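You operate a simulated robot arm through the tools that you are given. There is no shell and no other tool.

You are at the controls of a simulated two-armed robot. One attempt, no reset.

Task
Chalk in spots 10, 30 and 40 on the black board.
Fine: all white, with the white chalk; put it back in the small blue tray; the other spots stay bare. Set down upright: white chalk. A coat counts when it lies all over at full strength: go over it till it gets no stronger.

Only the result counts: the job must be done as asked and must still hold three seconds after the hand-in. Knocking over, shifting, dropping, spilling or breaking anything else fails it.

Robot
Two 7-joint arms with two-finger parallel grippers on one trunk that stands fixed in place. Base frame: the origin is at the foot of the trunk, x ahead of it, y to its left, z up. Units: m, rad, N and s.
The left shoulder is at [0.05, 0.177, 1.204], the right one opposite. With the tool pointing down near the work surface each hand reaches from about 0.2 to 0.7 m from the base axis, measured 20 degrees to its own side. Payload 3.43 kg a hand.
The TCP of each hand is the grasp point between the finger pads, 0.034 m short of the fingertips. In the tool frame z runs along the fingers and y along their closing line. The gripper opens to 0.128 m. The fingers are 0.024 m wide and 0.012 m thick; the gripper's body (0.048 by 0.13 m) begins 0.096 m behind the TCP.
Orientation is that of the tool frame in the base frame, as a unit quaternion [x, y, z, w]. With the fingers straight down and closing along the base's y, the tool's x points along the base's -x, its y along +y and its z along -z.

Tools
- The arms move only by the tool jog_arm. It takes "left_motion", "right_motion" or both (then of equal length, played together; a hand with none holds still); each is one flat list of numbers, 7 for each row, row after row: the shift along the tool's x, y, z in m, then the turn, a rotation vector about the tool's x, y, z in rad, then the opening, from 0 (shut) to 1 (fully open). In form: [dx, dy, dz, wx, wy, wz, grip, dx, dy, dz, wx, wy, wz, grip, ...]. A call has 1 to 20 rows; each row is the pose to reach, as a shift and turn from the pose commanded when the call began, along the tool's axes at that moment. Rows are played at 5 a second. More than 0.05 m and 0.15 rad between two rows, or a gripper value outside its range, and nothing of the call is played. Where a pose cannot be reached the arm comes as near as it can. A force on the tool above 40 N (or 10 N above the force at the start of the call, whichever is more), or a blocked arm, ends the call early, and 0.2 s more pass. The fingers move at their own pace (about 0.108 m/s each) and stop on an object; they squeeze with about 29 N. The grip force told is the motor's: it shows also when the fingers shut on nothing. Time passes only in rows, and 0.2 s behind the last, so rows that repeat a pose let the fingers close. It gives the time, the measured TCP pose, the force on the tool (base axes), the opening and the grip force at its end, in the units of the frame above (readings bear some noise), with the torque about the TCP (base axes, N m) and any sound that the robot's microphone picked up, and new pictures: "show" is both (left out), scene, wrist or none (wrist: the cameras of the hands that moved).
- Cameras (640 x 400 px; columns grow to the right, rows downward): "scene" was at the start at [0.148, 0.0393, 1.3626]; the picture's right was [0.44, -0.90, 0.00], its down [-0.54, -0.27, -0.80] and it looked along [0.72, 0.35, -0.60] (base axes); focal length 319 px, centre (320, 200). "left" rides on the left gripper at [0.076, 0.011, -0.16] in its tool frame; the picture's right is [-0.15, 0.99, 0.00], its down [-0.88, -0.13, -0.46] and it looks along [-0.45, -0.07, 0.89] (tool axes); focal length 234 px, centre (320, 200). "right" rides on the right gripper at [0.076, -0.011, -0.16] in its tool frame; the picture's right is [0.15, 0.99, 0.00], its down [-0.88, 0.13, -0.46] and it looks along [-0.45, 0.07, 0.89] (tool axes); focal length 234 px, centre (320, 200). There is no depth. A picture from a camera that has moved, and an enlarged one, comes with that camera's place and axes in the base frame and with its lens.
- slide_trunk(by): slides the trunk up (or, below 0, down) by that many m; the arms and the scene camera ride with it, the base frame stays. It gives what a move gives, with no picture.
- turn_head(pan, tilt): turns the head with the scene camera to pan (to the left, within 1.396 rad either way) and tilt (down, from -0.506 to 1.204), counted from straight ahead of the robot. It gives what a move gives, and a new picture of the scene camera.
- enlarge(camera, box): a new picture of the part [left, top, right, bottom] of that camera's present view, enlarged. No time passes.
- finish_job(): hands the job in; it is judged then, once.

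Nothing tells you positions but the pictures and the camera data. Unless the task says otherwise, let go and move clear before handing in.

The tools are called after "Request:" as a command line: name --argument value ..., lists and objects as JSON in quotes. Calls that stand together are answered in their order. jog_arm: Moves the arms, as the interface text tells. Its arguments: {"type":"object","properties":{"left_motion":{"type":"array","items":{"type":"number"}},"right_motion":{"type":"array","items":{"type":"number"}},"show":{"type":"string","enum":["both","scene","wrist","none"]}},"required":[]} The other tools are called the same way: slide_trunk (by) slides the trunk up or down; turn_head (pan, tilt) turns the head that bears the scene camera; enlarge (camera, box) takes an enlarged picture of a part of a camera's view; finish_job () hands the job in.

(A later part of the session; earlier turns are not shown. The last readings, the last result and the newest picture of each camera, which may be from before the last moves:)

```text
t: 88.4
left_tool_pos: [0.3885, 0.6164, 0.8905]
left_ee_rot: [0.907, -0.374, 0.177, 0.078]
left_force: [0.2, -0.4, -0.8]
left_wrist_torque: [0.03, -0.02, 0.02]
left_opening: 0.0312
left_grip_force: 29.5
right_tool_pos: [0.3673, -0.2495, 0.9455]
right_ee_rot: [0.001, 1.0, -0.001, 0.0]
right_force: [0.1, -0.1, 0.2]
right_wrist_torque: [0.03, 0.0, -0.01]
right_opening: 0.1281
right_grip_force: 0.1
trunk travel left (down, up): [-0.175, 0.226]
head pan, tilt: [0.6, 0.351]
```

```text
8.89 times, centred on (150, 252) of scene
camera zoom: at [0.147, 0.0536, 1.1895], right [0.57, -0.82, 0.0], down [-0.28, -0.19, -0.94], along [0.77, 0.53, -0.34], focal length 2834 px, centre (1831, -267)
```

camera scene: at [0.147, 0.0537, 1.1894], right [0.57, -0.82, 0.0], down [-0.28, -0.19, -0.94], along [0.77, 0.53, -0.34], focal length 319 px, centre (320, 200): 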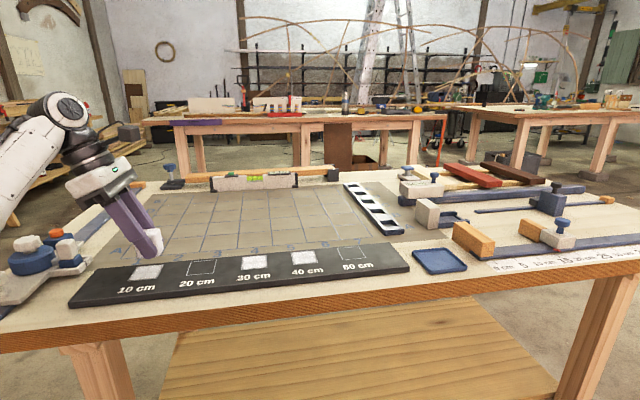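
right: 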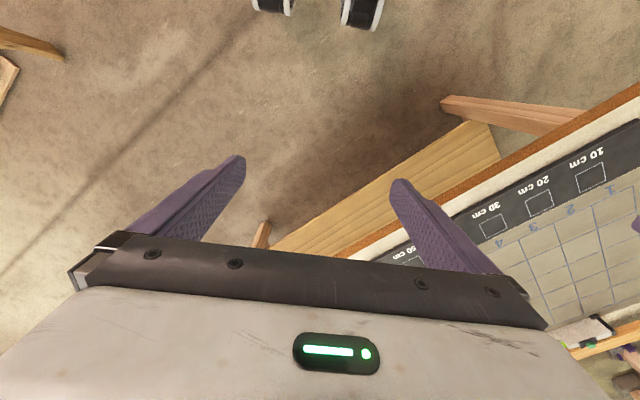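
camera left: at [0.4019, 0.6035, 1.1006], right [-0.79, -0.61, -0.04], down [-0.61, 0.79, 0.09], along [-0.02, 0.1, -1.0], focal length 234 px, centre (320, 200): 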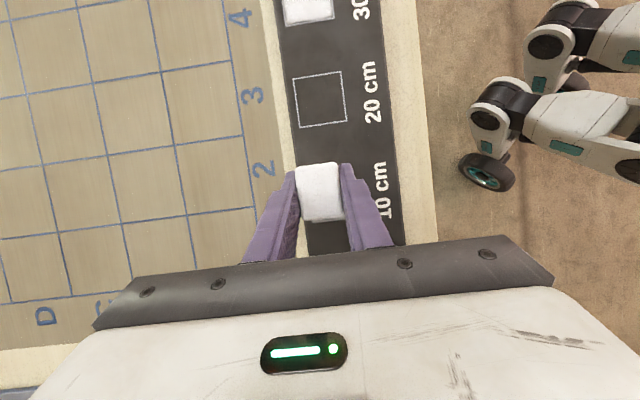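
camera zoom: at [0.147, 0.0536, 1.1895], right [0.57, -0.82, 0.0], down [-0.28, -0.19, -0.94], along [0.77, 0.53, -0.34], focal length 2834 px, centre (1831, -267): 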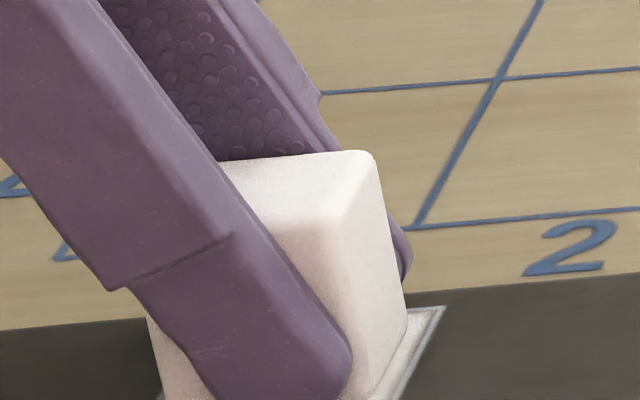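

Request:
enlarge --camera "scene" --box '[120, 255, 180, 300]'

Request:
enlarge --camera "left" --box '[270, 150, 370, 230]'

```text
8.89 times, centred on (150, 278) of scene
camera zoom: at [0.147, 0.0536, 1.1895], right [0.57, -0.82, 0.0], down [-0.28, -0.19, -0.94], along [0.77, 0.53, -0.34], focal length 2834 px, centre (1831, -489)
```

zoom: 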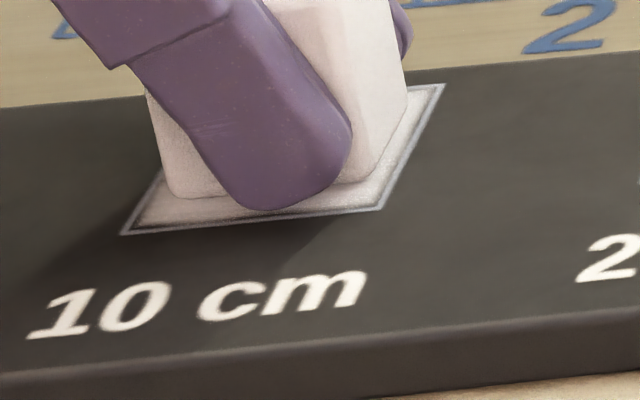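

```text
5.00 times, centred on (320, 190) of left
camera zoom: at [0.3881, 0.6031, 1.0677], right [-0.79, -0.61, -0.04], down [-0.61, 0.79, 0.09], along [-0.02, 0.1, -1.0], focal length 1171 px, centre (320, 250)
```

zoom: 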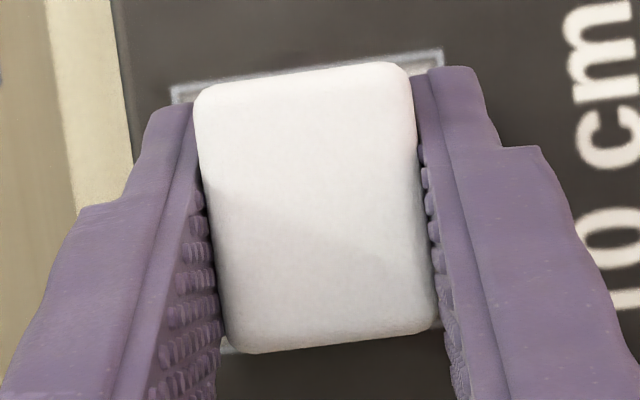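

Request:
jog_arm --left_motion '[-0.0002, 0, 0.0005, 0, 0, 0, 0, -0.0003, 0, 0.0007, 0, 0, 0, 0, -0.0003, 0, 0.0007, 0, 0, 0, 0]' --show "none"

```text
t: 89.2
left_tool_pos: [0.3882, 0.6153, 0.8911]
left_ee_rot: [0.907, -0.373, 0.178, 0.079]
left_force: [0.3, 0.7, 0.4]
left_wrist_torque: [0.11, -0.06, -0.01]
left_opening: 0.0313
left_grip_force: 28.9
right_tool_pos: [0.3675, -0.2495, 0.9456]
right_ee_rot: [-0.001, 1.0, 0.0, 0.0]
right_force: [1.1, -0.5, 1.2]
right_wrist_torque: [0.0, -0.01, 0.0]
right_opening: 0.1278
right_grip_force: 0.0
trunk travel left (down, up): [-0.175, 0.226]
head pan, tilt: [0.6, 0.351]
```

Contact is just starting (small torque). I open the fingers here so the chalk settles flat on spot 10.

Request:
jog_arm --left_motion '[0, 0, 0, 0, 0, 0, 0.27, 0, 0, 0, 0, 0, 0, 0.32, 0, 0, 0, 0, 0, 0, 0.42, 0.0, 0, -0.0, 0, 0, 0, 0.5]' --show "none"

Request:
enlarge --camera "scene" --box '[100, 220, 180, 300]'

Request:
enlarge --camera "left" --box '[240, 110, 400, 260]'

```text
t: 90.2
left_tool_pos: [0.3885, 0.6162, 0.8896]
left_ee_rot: [0.907, -0.373, 0.178, 0.078]
left_force: [-1.1, 0.5, 2.0]
left_wrist_torque: [0.06, -0.02, 0.04]
left_opening: 0.0634
left_grip_force: 0.0
right_tool_pos: [0.3662, -0.2499, 0.9464]
right_ee_rot: [0.0, 1.0, 0.0, -0.001]
right_force: [0.0, 0.8, -0.4]
right_wrist_torque: [-0.02, 0.01, -0.01]
right_opening: 0.1278
right_grip_force: 0.1
trunk travel left (down, up): [-0.175, 0.226]
head pan, tilt: [0.6, 0.351]
```

```text
5.00 times, centred on (140, 260) of scene
camera zoom: at [0.1467, 0.0533, 1.1896], right [0.57, -0.82, 0.0], down [-0.28, -0.19, -0.94], along [0.77, 0.53, -0.34], focal length 1594 px, centre (1220, -100)
```

zoom: 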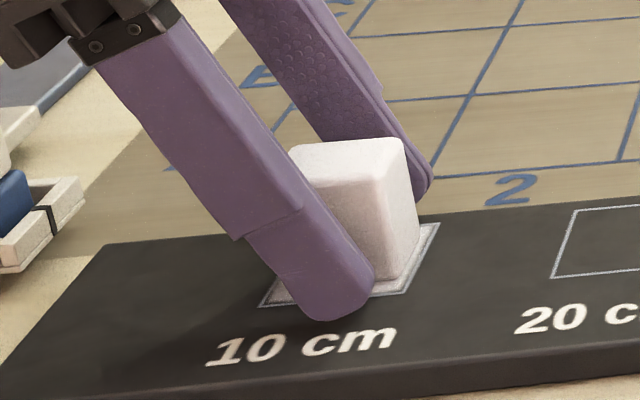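

```text
2.67 times, centred on (320, 185) of left
camera zoom: at [0.3876, 0.6027, 1.0673], right [-0.79, -0.61, -0.05], down [-0.61, 0.79, 0.09], along [-0.02, 0.1, -1.0], focal length 624 px, centre (320, 240)
```

zoom: 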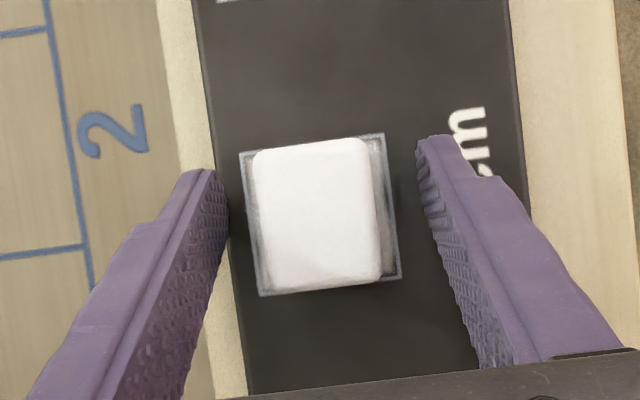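

The chalk stands upright in the middle of spot 10. I lift the hand off it, raise the trunk for a less stretched arm, and turn the hand vertical.

Request:
jog_arm --left_motion '[0.0095, 0.0002, -0.0231, 0, 0, 0, 0.5, 0.0267, 0.0006, -0.0646, 0, 0, 0, 0.5, 0.0419, 0.001, -0.1016, 0, 0, 0, 0.5, 0.0419, 0.001, -0.1016, 0, 0, 0, 0.5]' --show "none"

Request:
slide_trunk --by 0.1

Request:
jog_arm --left_motion '[-0.0126, 0, 0.0308, 0.004, -0.13, 0, 0.5, -0.0252, 0, 0.0616, 0.008, -0.26, 0, 0.5, -0.0353, 0, 0.0932, 0.01, -0.39, 0, 0.5, -0.0353, 0, 0.0932, 0.01, -0.39, 0, 0.5]'

Request:
enlarge --camera "left" --box '[240, 140, 400, 260]'

```text
t: 91.2
left_tool_pos: [0.3899, 0.6166, 0.9911]
left_ee_rot: [0.909, -0.373, 0.168, 0.084]
left_force: [-1.8, 0.7, 8.8]
left_wrist_torque: [0.16, -0.08, 0.04]
left_opening: 0.0639
left_grip_force: 0.1
right_tool_pos: [0.3668, -0.2481, 0.9452]
right_ee_rot: [0.0, 1.0, -0.001, -0.001]
right_force: [0.6, 1.4, 0.7]
right_wrist_torque: [-0.11, 0.07, 0.01]
right_opening: 0.1282
right_grip_force: 0.0
trunk travel left (down, up): [-0.175, 0.226]
head pan, tilt: [0.6, 0.351]
```

```text
t: 92.5
left_tool_pos: [0.3898, 0.6161, 1.1001]
left_ee_rot: [0.907, -0.373, 0.176, 0.079]
left_force: [-0.4, -0.4, -0.7]
left_wrist_torque: [0.01, 0.01, -0.03]
left_opening: 0.064
left_grip_force: 0.1
right_tool_pos: [0.3673, -0.2495, 1.0457]
right_ee_rot: [0.0, 1.0, 0.0, 0.001]
right_force: [-0.3, -0.4, 0.4]
right_wrist_torque: [0.0, 0.0, -0.02]
right_opening: 0.1278
right_grip_force: 0.0
trunk travel left (down, up): [-0.275, 0.126]
head pan, tilt: [0.6, 0.351]
```

```text
t: 93.5
left_tool_pos: [0.3937, 0.6123, 1.0018]
left_ee_rot: [0.925, -0.38, -0.001, 0.001]
left_force: [0.4, -0.1, 0.6]
left_wrist_torque: [0.0, -0.02, 0.01]
left_opening: 0.0639
left_grip_force: 0.0
right_tool_pos: [0.3663, -0.2496, 1.0452]
right_ee_rot: [0.0, 1.0, 0.0, 0.0]
right_force: [0.5, 0.4, 0.2]
right_wrist_torque: [0.02, 0.02, 0.02]
right_opening: 0.1278
right_grip_force: 0.1
trunk travel left (down, up): [-0.275, 0.126]
head pan, tilt: [0.6, 0.351]
camera scene: at [0.1469, 0.0535, 1.2895], right [0.57, -0.82, 0.0], down [-0.28, -0.19, -0.94], along [0.77, 0.53, -0.34], focal length 319 px, centre (320, 200)
camera left: at [0.4394, 0.5508, 1.1606], right [-0.8, -0.6, 0.0], down [-0.53, 0.71, 0.46], along [-0.27, 0.37, -0.89], focal length 234 px, centre (320, 200)
```

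scene: 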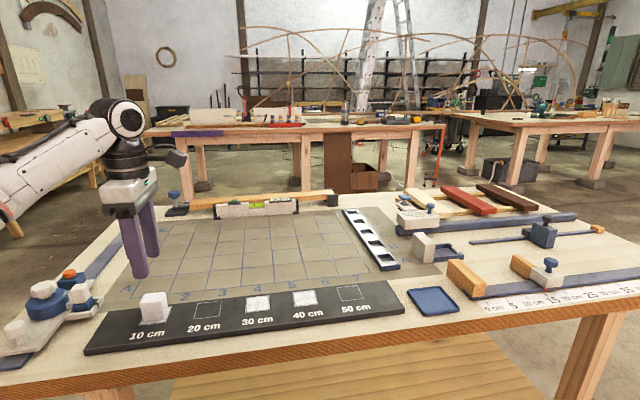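
left: 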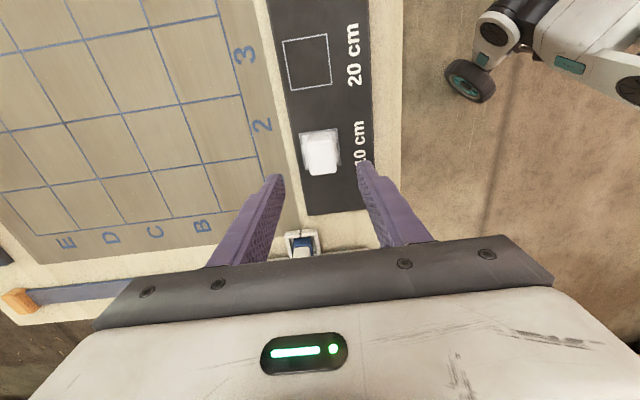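

```text
3.33 times, centred on (320, 200) of left
camera zoom: at [0.4394, 0.5508, 1.1606], right [-0.8, -0.6, 0.0], down [-0.53, 0.71, 0.46], along [-0.27, 0.37, -0.89], focal length 781 px, centre (320, 200)
```

zoom: 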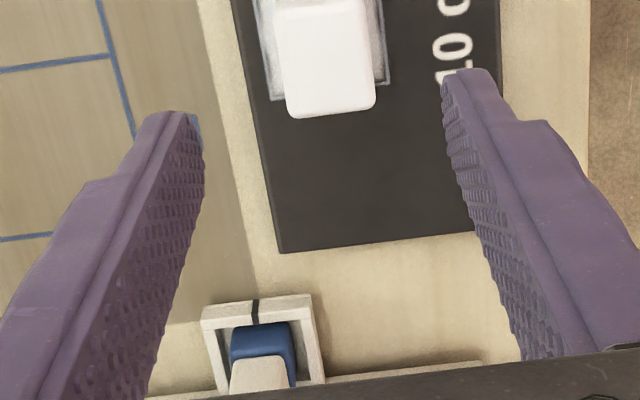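

Request:
enlarge --camera "left" --box '[280, 110, 370, 190]'

Request:
enlarge --camera "scene" --box '[110, 270, 200, 350]'

```text
5.00 times, centred on (325, 150) of left
camera zoom: at [0.4394, 0.5508, 1.1606], right [-0.8, -0.6, 0.0], down [-0.53, 0.71, 0.46], along [-0.27, 0.37, -0.89], focal length 1171 px, centre (295, 450)
```

zoom: 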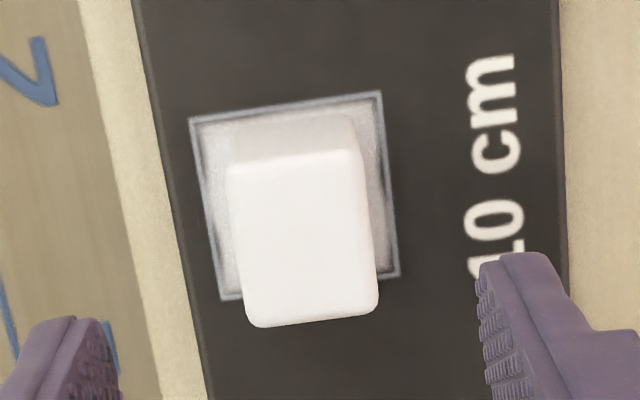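

```text
5.00 times, centred on (155, 310) of scene
camera zoom: at [0.1469, 0.0535, 1.2895], right [0.57, -0.82, 0.0], down [-0.28, -0.19, -0.94], along [0.77, 0.53, -0.34], focal length 1594 px, centre (1145, -350)
```

zoom: 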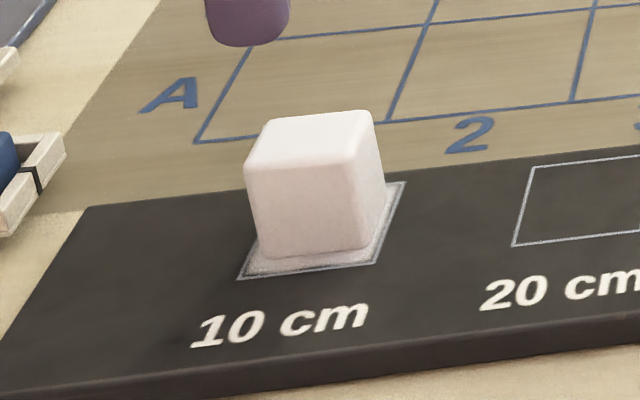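

The chalk is at (0.390, 0.613). I adjust by 3 mm and descend with the vertical hand to grip its upper part.

Request:
jog_arm --left_motion '[-0.0032, 0.0019, 0.0265, 0, 0, 0, 0.5, -0.0032, 0.0019, 0.0529, 0, 0, 0, 0.5, -0.0032, 0.0019, 0.0794, 0, 0, 0, 0.5, -0.0032, 0.0019, 0.1045, 0, 0, 0, 0.5, -0.0032, 0.0019, 0.1045, 0, 0, 0, 0.5]' --show "none"

Request:
enlarge --camera "left" --box '[240, 110, 400, 230]'

Request:
enlarge --camera "scene" --box '[100, 250, 200, 350]'

```text
t: 94.7
left_tool_pos: [0.3878, 0.6129, 0.8962]
left_ee_rot: [0.925, -0.379, 0.0, 0.0]
left_force: [-1.6, 0.2, 0.0]
left_wrist_torque: [0.01, -0.01, 0.02]
left_opening: 0.064
left_grip_force: 0.0
right_tool_pos: [0.3666, -0.2499, 1.0458]
right_ee_rot: [0.0, 1.0, 0.0, 0.0]
right_force: [-0.4, -0.4, -0.5]
right_wrist_torque: [-0.02, 0.0, 0.05]
right_opening: 0.1278
right_grip_force: 0.0
trunk travel left (down, up): [-0.275, 0.126]
head pan, tilt: [0.6, 0.351]
```

```text
3.33 times, centred on (320, 170) of left
camera zoom: at [0.4339, 0.5524, 1.0561], right [-0.8, -0.6, 0.0], down [-0.53, 0.71, 0.46], along [-0.27, 0.36, -0.89], focal length 781 px, centre (320, 300)
```

zoom: 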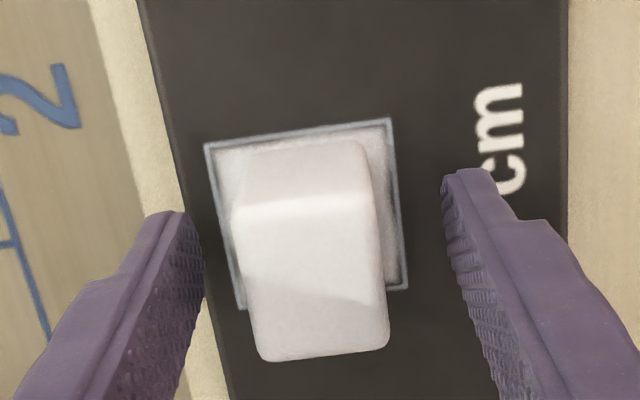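

```text
4.00 times, centred on (150, 300) of scene
camera zoom: at [0.1469, 0.0535, 1.2895], right [0.57, -0.82, 0.0], down [-0.28, -0.19, -0.94], along [0.77, 0.53, -0.34], focal length 1276 px, centre (1000, -200)
```

zoom: 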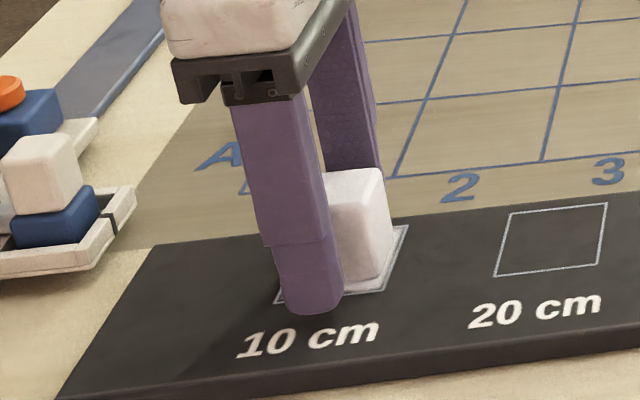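

Request:
jog_arm --left_motion '[0.001, -0.002, 0, 0, 0, 0, 0.5, 0.001, -0.002, 0, 0, 0, 0, 0.38, 0.001, -0.002, 0, 0, 0, 0, 0.3, 0.001, -0.002, 0, 0, 0, 0, 0.2, 0.001, -0.002, 0, 0, 0, 0, 0, 0.001, -0.002, 0, 0, 0, 0, 0, 0.001, -0.002, 0, 0, 0, 0, 0]' --show "none"

Request:
enlarge --camera "left" --box '[240, 110, 400, 230]'

Request:
enlarge --camera "scene" --box '[110, 270, 200, 350]'

```text
t: 96.3
left_tool_pos: [0.3899, 0.6139, 0.8973]
left_ee_rot: [0.925, -0.38, 0.0, 0.001]
left_force: [-0.6, 0.3, -0.1]
left_wrist_torque: [0.0, 0.0, 0.02]
left_opening: 0.0312
left_grip_force: 29.4
right_tool_pos: [0.3675, -0.2491, 1.0452]
right_ee_rot: [-0.001, 1.0, 0.0, -0.001]
right_force: [0.2, 0.7, 0.3]
right_wrist_torque: [-0.03, -0.01, 0.0]
right_opening: 0.128
right_grip_force: 0.1
trunk travel left (down, up): [-0.275, 0.126]
head pan, tilt: [0.6, 0.351]
```

```text
3.33 times, centred on (320, 170) of left
camera zoom: at [0.4361, 0.5532, 1.056], right [-0.8, -0.6, 0.0], down [-0.53, 0.71, 0.46], along [-0.27, 0.36, -0.89], focal length 781 px, centre (320, 300)
```

zoom: 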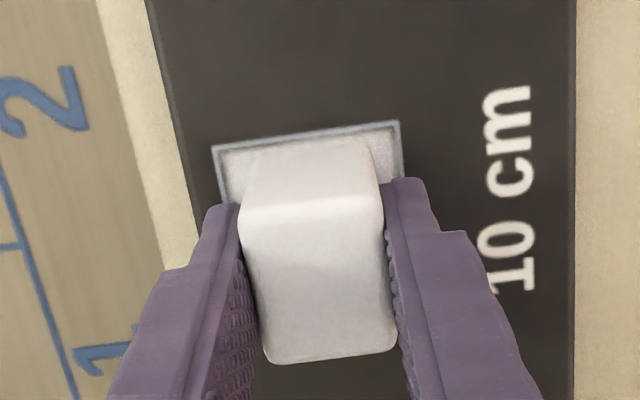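

```text
5.00 times, centred on (155, 310) of scene
camera zoom: at [0.1469, 0.0536, 1.2895], right [0.57, -0.82, 0.0], down [-0.28, -0.19, -0.94], along [0.77, 0.53, -0.34], focal length 1594 px, centre (1145, -350)
```

zoom: 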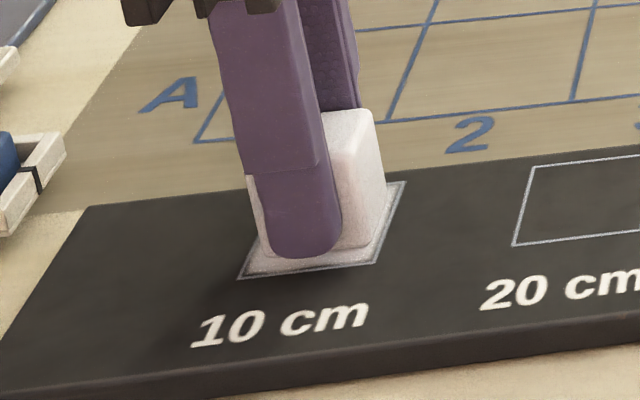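

Gripped again, with fingertips about 10 mm above the board. I now finish spot 10 with lighter press and smaller steps.

Request:
jog_arm --left_motion '[-0.0023, -0.001, 0.0012, 0, 0, 0, 0, 0.0097, -0.001, 0.0012, 0, 0, 0, 0, 0.0097, -0.008, 0.0012, 0, 0, 0, 0, 0.0097, -0.015, 0.0012, 0, 0, 0, 0, -0.0143, -0.015, 0.0012, 0, 0, 0, 0, 0.0097, -0.015, 0.0012, 0, 0, 0, 0, 0.0097, -0.008, 0.0012, 0, 0, 0, 0, -0.0143, -0.008, 0.0012, 0, 0, 0, 0, -0.0143, -0.001, 0.0012, 0, 0, 0, 0, 0.0097, -0.001, 0.0012, 0, 0, 0, 0, 0.0097, 0.006, 0.0012, 0, 0, 0, 0, -0.0143, 0.006, 0.0012, 0, 0, 0, 0, -0.0143, 0.013, 0.0012, 0, 0, 0, 0, 0.0097, 0.013, 0.0012, 0, 0, 0, 0, -0.0143, 0.013, 0.0012, 0, 0, 0, 0, -0.0143, 0.006, 0.0012, 0, 0, 0, 0, 0.0097, 0.006, 0.0012, 0, 0, 0, 0, 0.0097, -0.001, 0.0012, 0, 0, 0, 0, -0.0143, -0.001, 0.0012, 0, 0, 0, 0, -0.0023, -0.001, 0.0012, 0, 0, 0, 0]' --show "none"

Request:
enlarge --camera "scene" --box '[110, 270, 200, 350]'

```text
t: 100.5
left_tool_pos: [0.3866, 0.6176, 0.8961]
left_ee_rot: [0.925, -0.379, -0.001, -0.001]
left_force: [-3.5, 4.0, 15.0]
left_wrist_torque: [-0.02, 0.06, 0.04]
left_opening: 0.0311
left_grip_force: 29.1
right_tool_pos: [0.3663, -0.2506, 1.0464]
right_ee_rot: [0.0, 1.0, 0.001, 0.002]
right_force: [-0.8, 0.6, -0.9]
right_wrist_torque: [0.01, -0.01, -0.02]
right_opening: 0.1279
right_grip_force: 0.0
trunk travel left (down, up): [-0.275, 0.126]
head pan, tilt: [0.6, 0.351]
```

```text
5.00 times, centred on (155, 310) of scene
camera zoom: at [0.1457, 0.0525, 1.2898], right [0.57, -0.82, 0.0], down [-0.28, -0.19, -0.94], along [0.78, 0.53, -0.34], focal length 1594 px, centre (1145, -350)
```

zoom: 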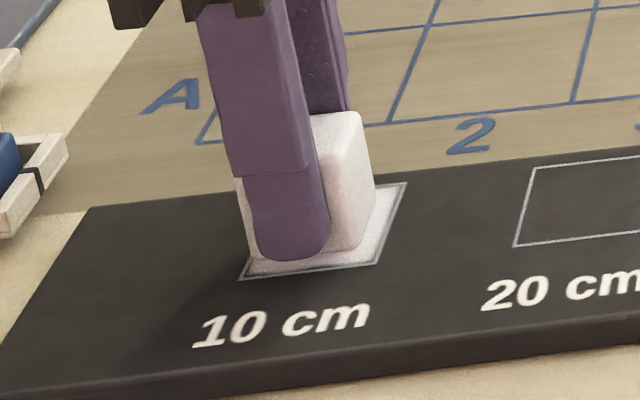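

Request:
jog_arm --left_motion '[0.013, 0, -0.0003, 0, 0, 0, 0, -0.013, 0, -0.0003, 0, 0, 0, 0, -0.013, -0.005, -0.0003, 0, 0, 0, 0, 0.013, -0.005, -0.0003, 0, 0, 0, 0, 0.013, -0.01, -0.0003, 0, 0, 0, 0, -0.013, -0.01, -0.0003, 0, 0, 0, 0, -0.013, -0.0145, -0.0003, 0, 0, 0, 0, 0.013, -0.0145, -0.0003, 0, 0, 0, 0, -0.013, -0.0145, -0.0003, 0, 0, 0, 0, -0.013, -0.007, -0.0003, 0, 0, 0, 0, -0.013, 0, -0.0003, 0, 0, 0, 0, -0.013, 0.005, -0.0003, 0, 0, 0, 0, 0.013, 0.005, -0.0003, 0, 0, 0, 0, 0.013, 0.01, -0.0003, 0, 0, 0, 0, -0.013, 0.01, -0.0003, 0, 0, 0, 0, -0.013, 0.0145, -0.0003, 0, 0, 0, 0, 0.013, 0.0145, -0.0003, 0, 0, 0, 0, -0.013, 0.0145, -0.0003, 0, 0, 0, 0, -0.006, 0.007, -0.0003, 0, 0, 0, 0, 0, 0, -0.0003, 0, 0, 0, 0]' --show "none"

Request:
jog_arm --left_motion '[0, 0, -0.01, 0, 0, 0, 0, 0, 0, -0.03, 0, 0, 0, 0, 0.03, 0, -0.05, 0, 0, 0, 0, 0.07, 0, -0.06, 0, 0, 0, 0, 0.07, 0, -0.06, 0, 0, 0, 0]' --show "none"

Request:
enlarge --camera "left" --box '[260, 120, 400, 260]'

Request:
enlarge --camera "scene" --box '[110, 270, 330, 360]'

Request:
enlarge --camera "scene" --box '[120, 290, 180, 335]'

```text
t: 104.7
left_tool_pos: [0.389, 0.616, 0.8962]
left_ee_rot: [0.924, -0.381, -0.001, 0.0]
left_force: [-2.2, -0.1, 6.0]
left_wrist_torque: [0.07, 0.04, 0.05]
left_opening: 0.0312
left_grip_force: 28.8
right_tool_pos: [0.3673, -0.2496, 1.0447]
right_ee_rot: [0.001, 1.0, 0.0, 0.0]
right_force: [-0.3, -0.6, 0.4]
right_wrist_torque: [-0.02, 0.02, -0.04]
right_opening: 0.1278
right_grip_force: 0.1
trunk travel left (down, up): [-0.275, 0.126]
head pan, tilt: [0.6, 0.351]
```

```text
t: 105.9
left_tool_pos: [0.4405, 0.5684, 0.9525]
left_ee_rot: [0.925, -0.38, 0.0, 0.001]
left_force: [0.0, 0.2, -0.9]
left_wrist_torque: [0.0, 0.0, -0.04]
left_opening: 0.0313
left_grip_force: 29.3
right_tool_pos: [0.3668, -0.2494, 1.0464]
right_ee_rot: [0.0, 1.0, 0.0, 0.001]
right_force: [-0.2, 0.9, 0.1]
right_wrist_torque: [0.02, 0.0, 0.02]
right_opening: 0.1276
right_grip_force: 0.0
trunk travel left (down, up): [-0.275, 0.126]
head pan, tilt: [0.6, 0.351]
```

```text
2.86 times, centred on (330, 190) of left
camera zoom: at [0.4862, 0.5082, 1.1138], right [-0.8, -0.6, 0.0], down [-0.53, 0.71, 0.46], along [-0.27, 0.36, -0.89], focal length 669 px, centre (291, 229)
```

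zoom: 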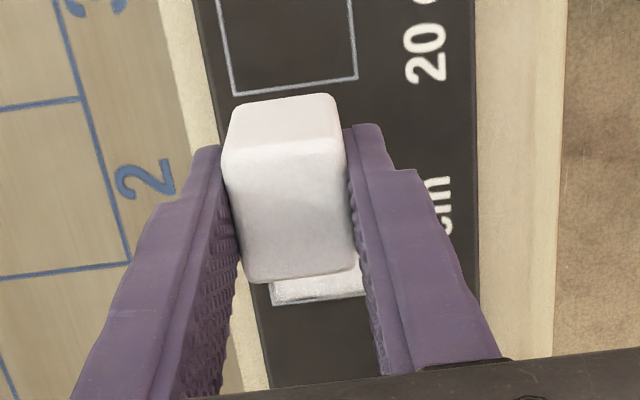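

```text
2.91 times, centred on (220, 315) of scene
camera zoom: at [0.147, 0.0537, 1.2895], right [0.57, -0.82, 0.0], down [-0.28, -0.19, -0.94], along [0.77, 0.53, -0.34], focal length 928 px, centre (611, -134)
```

zoom: 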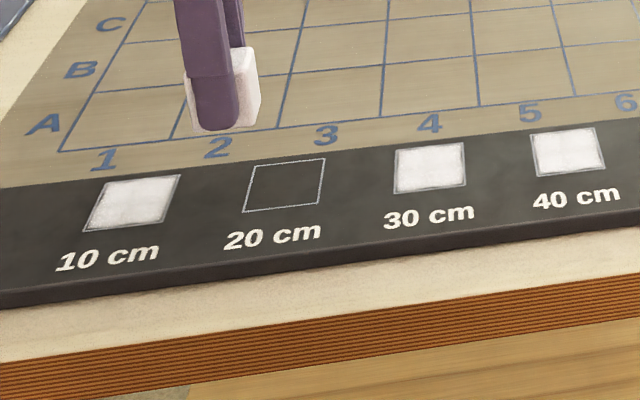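

```text
8.89 times, centred on (150, 312) of scene
camera zoom: at [0.147, 0.0537, 1.2895], right [0.57, -0.82, 0.0], down [-0.28, -0.19, -0.94], along [0.77, 0.53, -0.34], focal length 2834 px, centre (1831, -800)
```

zoom: 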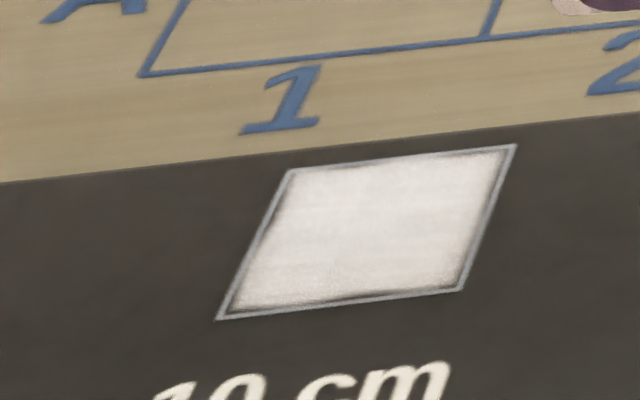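

Spot 10 is nearly there but looks slightly weaker toward the near edge. I go over it again, including the edges.

Request:
jog_arm --left_motion '[-0.035, 0, 0, 0, 0, 0, 0, -0.07, 0, 0.005, 0, 0, 0, 0, -0.07, 0, 0.035, 0, 0, 0, 0, -0.07, 0, 0.057, 0, 0, 0, 0, -0.07, 0, 0.0605, 0, 0, 0, 0, -0.057, 0, 0.0605, 0, 0, 0, 0, -0.057, 0.007, 0.0605, 0, 0, 0, 0, -0.057, 0.0155, 0.0605, 0, 0, 0, 0, -0.083, 0.0155, 0.0605, 0, 0, 0, 0, -0.057, 0.0155, 0.0605, 0, 0, 0, 0, -0.057, 0.011, 0.0605, 0, 0, 0, 0, -0.083, 0.011, 0.0605, 0, 0, 0, 0, -0.083, 0.0065, 0.0605, 0, 0, 0, 0, -0.057, 0.0065, 0.0605, 0, 0, 0, 0, -0.057, 0.001, 0.0605, 0, 0, 0, 0, -0.083, 0.001, 0.0605, 0, 0, 0, 0, -0.083, -0.005, 0.0605, 0, 0, 0, 0, -0.057, -0.005, 0.0605, 0, 0, 0, 0, -0.057, -0.0105, 0.0605, 0, 0, 0, 0, -0.083, -0.0105, 0.0605, 0, 0, 0, 0]' --show "none"

Request:
jog_arm --left_motion '[0, -0.005, 0, 0, 0, 0, 0, 0.026, -0.005, 0, 0, 0, 0, 0, 0, -0.005, 0, 0, 0, 0, 0, 0, 0.0025, 0, 0, 0, 0, 0, 0.026, 0.0025, 0, 0, 0, 0, 0, 0.026, 0.0085, 0, 0, 0, 0, 0, 0, 0.0085, 0, 0, 0, 0, 0, 0, 0.0145, 0, 0, 0, 0, 0, 0.026, 0.0145, 0, 0, 0, 0, 0, 0.026, 0.0195, 0, 0, 0, 0, 0, 0, 0.0195, 0, 0, 0, 0, 0, 0, 0.026, 0, 0, 0, 0, 0, 0.026, 0.026, 0, 0, 0, 0, 0, 0.013, 0.0195, 0, 0, 0, 0, 0, 0.013, 0.0105, 0, 0, 0, 0, 0]' --show "none"

Request:
jog_arm --left_motion '[0, 0, -0.01, 0, 0, 0, 0, 0, 0, -0.03, 0, 0, 0, 0, 0.03, 0, -0.05, 0, 0, 0, 0, 0.07, 0, -0.06, 0, 0, 0, 0, 0.07, 0, -0.06, 0, 0, 0, 0]' --show "none"

Request:
enlarge --camera "scene" --box '[120, 290, 180, 335]'

Request:
enlarge --camera "scene" --box '[230, 280, 330, 335]'

```text
t: 110.1
left_tool_pos: [0.3867, 0.6314, 0.8954]
left_ee_rot: [0.925, -0.381, 0.001, -0.001]
left_force: [3.7, -4.1, 13.9]
left_wrist_torque: [-0.17, -0.13, 0.03]
left_opening: 0.0313
left_grip_force: 29.2
right_tool_pos: [0.3655, -0.2503, 1.0459]
right_ee_rot: [0.0, 1.0, 0.001, 0.001]
right_force: [-0.3, -0.5, -0.6]
right_wrist_torque: [-0.01, 0.01, 0.0]
right_opening: 0.1282
right_grip_force: 0.1
trunk travel left (down, up): [-0.275, 0.126]
head pan, tilt: [0.6, 0.351]
```

```text
t: 113.3
left_tool_pos: [0.3882, 0.6155, 0.8949]
left_ee_rot: [0.925, -0.381, -0.002, -0.001]
left_force: [-2.3, -3.4, 7.4]
left_wrist_torque: [-0.13, -0.02, -0.01]
left_opening: 0.0314
left_grip_force: 29.0
right_tool_pos: [0.3651, -0.2498, 1.0459]
right_ee_rot: [0.0, 1.0, 0.001, 0.0]
right_force: [0.3, -0.3, -0.6]
right_wrist_torque: [0.0, -0.03, 0.0]
right_opening: 0.128
right_grip_force: 0.0
trunk travel left (down, up): [-0.275, 0.126]
head pan, tilt: [0.6, 0.351]
```

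```text
t: 114.5
left_tool_pos: [0.437, 0.5673, 0.9525]
left_ee_rot: [0.925, -0.38, -0.001, 0.0]
left_force: [-0.1, -0.3, -1.0]
left_wrist_torque: [0.0, 0.0, 0.0]
left_opening: 0.0309
left_grip_force: 29.3
right_tool_pos: [0.3658, -0.2483, 1.0455]
right_ee_rot: [0.0, 1.0, 0.0, 0.0]
right_force: [0.8, 0.6, -0.5]
right_wrist_torque: [-0.01, -0.01, 0.0]
right_opening: 0.1281
right_grip_force: 0.0
trunk travel left (down, up): [-0.275, 0.126]
head pan, tilt: [0.6, 0.351]
```

```text
8.89 times, centred on (150, 312) of scene
camera zoom: at [0.147, 0.0536, 1.2895], right [0.57, -0.82, 0.0], down [-0.28, -0.19, -0.94], along [0.77, 0.53, -0.34], focal length 2834 px, centre (1831, -800)
```

zoom: 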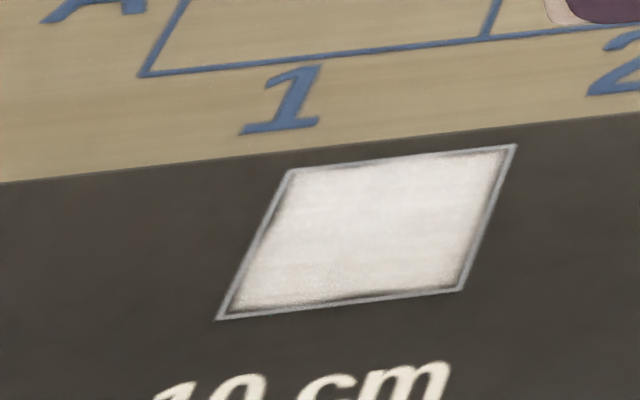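

```text
6.40 times, centred on (280, 308) of scene
camera zoom: at [0.147, 0.0536, 1.2895], right [0.57, -0.82, 0.0], down [-0.28, -0.19, -0.94], along [0.77, 0.53, -0.34], focal length 2041 px, centre (576, -488)
```

zoom: 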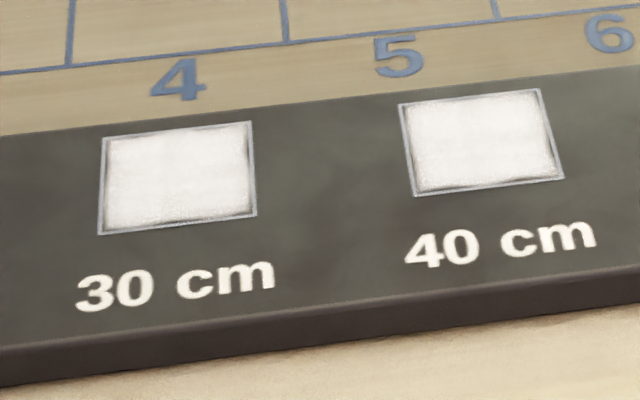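

Request:
jog_arm --left_motion '[-0.02, 0, -0.03, 0, 0, 0, 0, -0.045, 0, -0.05, 0, 0, 0, 0, -0.07, 0, -0.05, 0, 0, 0, 0, -0.07, 0, -0.05, 0, 0, 0, 0]' --show "none"

Request:
enlarge --camera "left" --box '[285, 110, 355, 180]'

Request:
enlarge --camera "left" --box '[220, 0, 420, 200]'

```text
t: 115.5
left_tool_pos: [0.3884, 0.6165, 1.0046]
left_ee_rot: [0.925, -0.38, 0.0, 0.001]
left_force: [0.1, -0.2, -0.8]
left_wrist_torque: [0.0, 0.01, -0.04]
left_opening: 0.0313
left_grip_force: 29.0
right_tool_pos: [0.3664, -0.2497, 1.0458]
right_ee_rot: [-0.001, 1.0, 0.0, -0.001]
right_force: [-0.4, 0.3, 0.3]
right_wrist_torque: [0.0, 0.01, 0.02]
right_opening: 0.1279
right_grip_force: 0.1
trunk travel left (down, up): [-0.275, 0.126]
head pan, tilt: [0.6, 0.351]
```

```text
5.71 times, centred on (320, 145) of left
camera zoom: at [0.434, 0.5565, 1.1636], right [-0.8, -0.6, 0.0], down [-0.53, 0.71, 0.46], along [-0.27, 0.36, -0.89], focal length 1338 px, centre (320, 514)
```

zoom: 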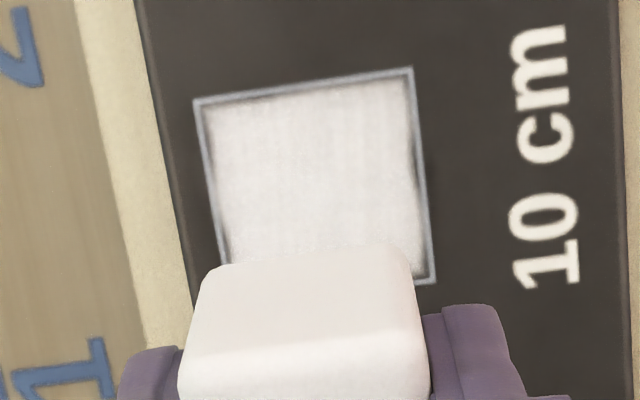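

```text
2.00 times, centred on (320, 100) of left
camera zoom: at [0.434, 0.5565, 1.1636], right [-0.8, -0.6, 0.0], down [-0.53, 0.71, 0.46], along [-0.27, 0.36, -0.89], focal length 468 px, centre (320, 400)
```

zoom: 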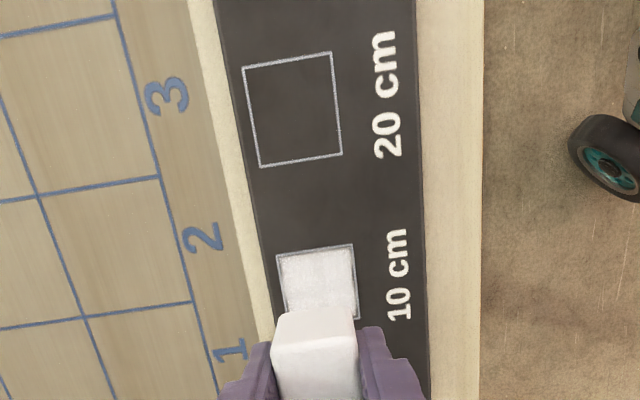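

Spot 10 still shows faint streaks, so I give it another dense pass with a slightly firmer press.

Request:
jog_arm --left_motion '[0, 0, 0.04, 0, 0, 0, 0, 0, 0, 0.08, 0, 0, 0, 0, 0, 0, 0.105, 0, 0, 0, 0, 0, 0, 0.1106, 0, 0, 0, 0, 0.013, 0, 0.1106, 0, 0, 0, 0, -0.013, 0, 0.1106, 0, 0, 0, 0, -0.013, -0.0045, 0.1106, 0, 0, 0, 0, 0.013, -0.0045, 0.1106, 0, 0, 0, 0, 0.013, -0.009, 0.1106, 0, 0, 0, 0, -0.013, -0.009, 0.1106, 0, 0, 0, 0, -0.013, -0.0135, 0.1106, 0, 0, 0, 0, 0.013, -0.0135, 0.1106, 0, 0, 0, 0, 0.013, -0.0155, 0.1106, 0, 0, 0, 0, -0.013, -0.0155, 0.1106, 0, 0, 0, 0, -0.013, -0.011, 0.1106, 0, 0, 0, 0, 0.013, -0.011, 0.1106, 0, 0, 0, 0, 0.013, -0.0065, 0.1106, 0, 0, 0, 0, -0.013, -0.0065, 0.1106, 0, 0, 0, 0, -0.013, -0.002, 0.1106, 0, 0, 0, 0, 0.013, -0.002, 0.1106, 0, 0, 0, 0]' --show "none"

Request:
jog_arm --left_motion '[0, 0.004, 0, 0, 0, 0, 0, -0.026, 0.004, 0, 0, 0, 0, 0, -0.026, 0.0085, 0, 0, 0, 0, 0, 0, 0.0085, 0, 0, 0, 0, 0, 0, 0.013, 0, 0, 0, 0, 0, -0.026, 0.013, 0, 0, 0, 0, 0, -0.026, 0.0175, 0, 0, 0, 0, 0, 0, 0.0175, 0, 0, 0, 0, 0, -0.026, 0.0175, 0, 0, 0, 0, 0, -0.026, 0.0155, 0, 0, 0, 0, 0, 0, 0.0155, 0, 0, 0, 0, 0, 0, 0.011, 0, 0, 0, 0, 0, -0.026, 0.011, 0, 0, 0, 0, 0, -0.026, 0.0065, 0, 0, 0, 0, 0, 0, 0.0065, 0, 0, 0, 0, 0, 0, 0.002, 0, 0, 0, 0, 0, -0.026, 0.002, 0, 0, 0, 0, 0, -0.026, -0.005, 0, 0, 0, 0, 0, -0.026, -0.013, 0, 0, 0, 0, 0, 0, -0.013, 0, 0, 0, 0, 0]' --show "none"

Request:
jog_arm --left_motion '[0, 0.007, 0, 0, 0, 0, 0, -0.013, 0.015, 0, 0, 0, 0, 0, -0.013, 0.015, -0.03, 0, 0, 0, 0, -0.013, 0.015, -0.07, 0, 0, 0, 0, -0.013, 0.015, -0.11, 0, 0, 0, 0, -0.013, 0.015, -0.11, 0, 0, 0, 0]' --show "none"

Request:
enlarge --camera "left" --box '[285, 110, 355, 180]'

Request:
enlarge --camera "scene" --box '[120, 290, 180, 335]'

```text
t: 119.7
left_tool_pos: [0.3977, 0.6093, 0.8931]
left_ee_rot: [0.925, -0.381, -0.003, -0.001]
left_force: [-6.5, 3.7, 17.5]
left_wrist_torque: [-0.08, -0.05, 0.01]
left_opening: 0.0311
left_grip_force: 28.8
right_tool_pos: [0.3653, -0.2521, 1.0457]
right_ee_rot: [0.0, 1.0, 0.001, 0.001]
right_force: [-0.4, -0.4, 0.1]
right_wrist_torque: [0.05, -0.01, 0.01]
right_opening: 0.128
right_grip_force: 0.1
trunk travel left (down, up): [-0.275, 0.126]
head pan, tilt: [0.6, 0.351]
```

```text
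t: 123.9
left_tool_pos: [0.4077, 0.6195, 0.8946]
left_ee_rot: [0.925, -0.379, 0.0, -0.002]
left_force: [-2.4, 4.3, 15.2]
left_wrist_torque: [-0.07, 0.05, 0.04]
left_opening: 0.0311
left_grip_force: 28.3
right_tool_pos: [0.3654, -0.2507, 1.045]
right_ee_rot: [0.0, 1.0, 0.001, 0.001]
right_force: [-0.4, 0.0, -0.1]
right_wrist_torque: [-0.01, 0.01, 0.01]
right_opening: 0.1281
right_grip_force: 0.1
trunk travel left (down, up): [-0.275, 0.126]
head pan, tilt: [0.6, 0.351]
```

```text
t: 125.3
left_tool_pos: [0.3906, 0.6156, 1.0026]
left_ee_rot: [0.925, -0.379, -0.001, 0.002]
left_force: [0.5, 0.4, -0.3]
left_wrist_torque: [-0.04, 0.02, 0.02]
left_opening: 0.0313
left_grip_force: 29.7
right_tool_pos: [0.3668, -0.2487, 1.0458]
right_ee_rot: [0.0, 1.0, 0.0, 0.0]
right_force: [-0.1, 1.1, -0.4]
right_wrist_torque: [0.02, 0.01, -0.01]
right_opening: 0.128
right_grip_force: 0.0
trunk travel left (down, up): [-0.275, 0.126]
head pan, tilt: [0.6, 0.351]
```

```text
5.71 times, centred on (320, 145) of left
camera zoom: at [0.4358, 0.5558, 1.1621], right [-0.8, -0.6, 0.0], down [-0.53, 0.71, 0.46], along [-0.28, 0.36, -0.89], focal length 1338 px, centre (320, 514)
```

zoom: 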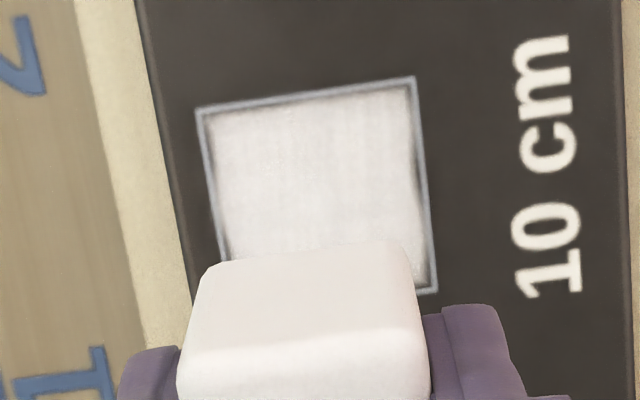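

```text
8.89 times, centred on (150, 312) of scene
camera zoom: at [0.147, 0.0539, 1.2894], right [0.57, -0.82, 0.0], down [-0.28, -0.19, -0.94], along [0.77, 0.53, -0.34], focal length 2834 px, centre (1831, -800)
```

zoom: 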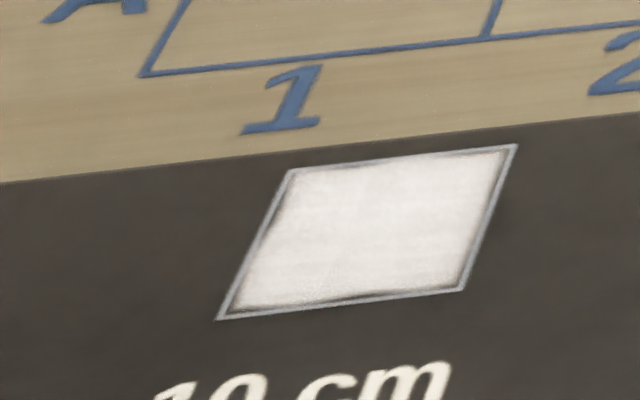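

Request:
enlarge --camera "scene" --box '[110, 275, 330, 345]'

Request:
enlarge --camera "left" --box '[240, 0, 400, 180]'

```text
2.91 times, centred on (220, 310) of scene
camera zoom: at [0.147, 0.0539, 1.2894], right [0.57, -0.82, 0.0], down [-0.28, -0.19, -0.94], along [0.77, 0.53, -0.34], focal length 928 px, centre (611, -120)
```

zoom: 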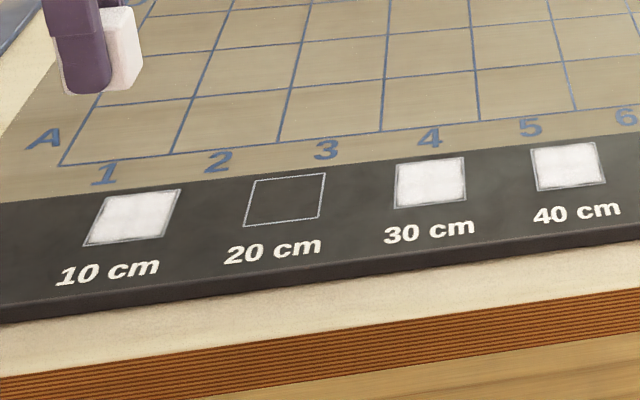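

```text
2.22 times, centred on (320, 90) of left
camera zoom: at [0.4358, 0.5558, 1.1621], right [-0.8, -0.6, 0.0], down [-0.53, 0.71, 0.46], along [-0.28, 0.36, -0.89], focal length 520 px, centre (320, 444)
```

zoom: 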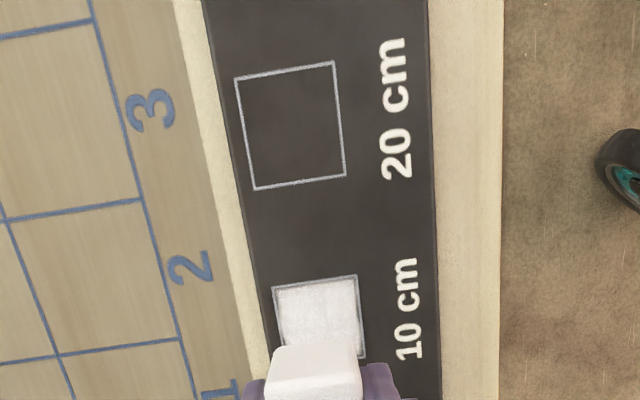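

Spot 10 now matches the others closely; I'll do one more dense pass to confirm it gets no stronger.

Request:
jog_arm --left_motion '[0, 0, 0.04, 0, 0, 0, 0, 0, 0, 0.08, 0, 0, 0, 0, 0, 0, 0.105, 0, 0, 0, 0, 0, 0, 0.1103, 0, 0, 0, 0, 0.013, 0, 0.1103, 0, 0, 0, 0, -0.013, 0, 0.1103, 0, 0, 0, 0, -0.013, -0.0045, 0.1103, 0, 0, 0, 0, 0.013, -0.0045, 0.1103, 0, 0, 0, 0, 0.013, -0.009, 0.1103, 0, 0, 0, 0, -0.013, -0.009, 0.1103, 0, 0, 0, 0, -0.013, -0.0135, 0.1103, 0, 0, 0, 0, 0.013, -0.0135, 0.1103, 0, 0, 0, 0, 0.013, -0.016, 0.1103, 0, 0, 0, 0, -0.013, -0.016, 0.1103, 0, 0, 0, 0, -0.013, -0.011, 0.1103, 0, 0, 0, 0, 0.013, -0.011, 0.1103, 0, 0, 0, 0, 0.013, -0.0065, 0.1103, 0, 0, 0, 0, -0.013, -0.0065, 0.1103, 0, 0, 0, 0, -0.013, -0.002, 0.1103, 0, 0, 0, 0, 0.013, -0.002, 0.1103, 0, 0, 0, 0]' --show "none"

Request:
jog_arm --left_motion '[0, 0.004, 0, 0, 0, 0, 0, -0.026, 0.004, 0, 0, 0, 0, 0, -0.026, 0.0085, 0, 0, 0, 0, 0, 0, 0.0085, 0, 0, 0, 0, 0, 0, 0.013, 0, 0, 0, 0, 0, -0.026, 0.013, 0, 0, 0, 0, 0, -0.026, 0.018, 0, 0, 0, 0, 0, 0, 0.018, 0, 0, 0, 0, 0, -0.026, 0.018, 0, 0, 0, 0, 0, -0.026, 0.0155, 0, 0, 0, 0, 0, 0, 0.0155, 0, 0, 0, 0, 0, 0, 0.011, 0, 0, 0, 0, 0, -0.026, 0.011, 0, 0, 0, 0, 0, -0.026, 0.0065, 0, 0, 0, 0, 0, 0, 0.0065, 0, 0, 0, 0, 0, 0, 0.002, 0, 0, 0, 0, 0, -0.026, 0.002, 0, 0, 0, 0, 0, -0.026, -0.005, 0, 0, 0, 0, 0, -0.026, -0.013, 0, 0, 0, 0, 0, 0, -0.013, 0, 0, 0, 0, 0]' --show "none"

Request:
jog_arm --left_motion '[0, 0.007, 0, 0, 0, 0, 0, -0.013, 0.015, 0, 0, 0, 0, 0, -0.013, 0.015, -0.03, 0, 0, 0, 0, -0.013, 0.015, -0.07, 0, 0, 0, 0, -0.013, 0.015, -0.11, 0, 0, 0, 0, -0.013, 0.015, -0.11, 0, 0, 0, 0]' --show "none"

Request:
enlarge --camera "left" --box '[285, 110, 355, 180]'

Request:
enlarge --camera "scene" --box '[120, 290, 180, 335]'

```text
t: 129.5
left_tool_pos: [0.3971, 0.61, 0.8935]
left_ee_rot: [0.925, -0.38, 0.0, -0.001]
left_force: [-3.6, 3.8, 15.5]
left_wrist_torque: [-0.01, 0.0, -0.03]
left_opening: 0.0311
left_grip_force: 29.4
right_tool_pos: [0.3652, -0.2498, 1.0458]
right_ee_rot: [0.0, 1.0, 0.001, 0.001]
right_force: [-0.1, -0.5, 0.2]
right_wrist_torque: [0.03, -0.02, -0.03]
right_opening: 0.1276
right_grip_force: 0.1
trunk travel left (down, up): [-0.275, 0.126]
head pan, tilt: [0.6, 0.351]
```

```text
t: 133.7
left_tool_pos: [0.4079, 0.619, 0.8947]
left_ee_rot: [0.925, -0.379, 0.001, -0.002]
left_force: [-3.9, 4.3, 15.2]
left_wrist_torque: [-0.04, 0.16, -0.01]
left_opening: 0.0312
left_grip_force: 28.8
right_tool_pos: [0.3657, -0.2508, 1.045]
right_ee_rot: [0.0, 1.0, 0.001, 0.001]
right_force: [0.5, 0.1, 0.2]
right_wrist_torque: [0.02, -0.03, 0.02]
right_opening: 0.1282
right_grip_force: 0.0
trunk travel left (down, up): [-0.275, 0.126]
head pan, tilt: [0.6, 0.351]
```

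```text
t: 135.1
left_tool_pos: [0.3882, 0.6163, 1.0008]
left_ee_rot: [0.925, -0.38, 0.0, 0.002]
left_force: [-0.8, 1.1, -0.5]
left_wrist_torque: [-0.02, 0.03, -0.02]
left_opening: 0.0311
left_grip_force: 29.5
right_tool_pos: [0.3666, -0.2491, 1.0459]
right_ee_rot: [-0.001, 1.0, 0.0, 0.0]
right_force: [-0.2, 0.4, 0.9]
right_wrist_torque: [0.0, 0.01, 0.0]
right_opening: 0.1282
right_grip_force: 0.0
trunk travel left (down, up): [-0.275, 0.126]
head pan, tilt: [0.6, 0.351]
```

```text
5.71 times, centred on (320, 145) of left
camera zoom: at [0.4351, 0.5574, 1.1614], right [-0.8, -0.6, 0.0], down [-0.53, 0.71, 0.46], along [-0.28, 0.36, -0.89], focal length 1338 px, centre (320, 514)
```

zoom: 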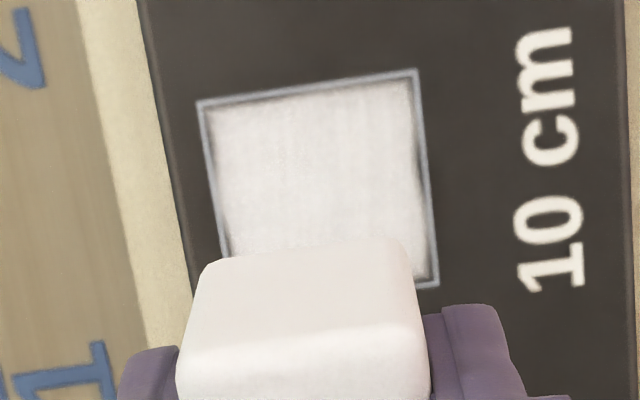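

```text
8.89 times, centred on (150, 312) of scene
camera zoom: at [0.147, 0.0539, 1.2894], right [0.57, -0.82, 0.0], down [-0.28, -0.19, -0.94], along [0.77, 0.53, -0.34], focal length 2834 px, centre (1831, -800)
```

zoom: 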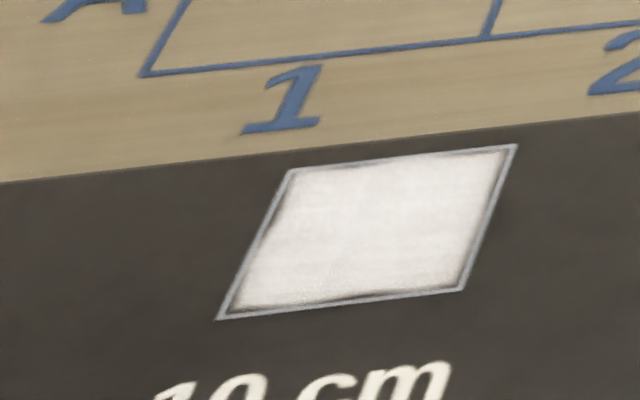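

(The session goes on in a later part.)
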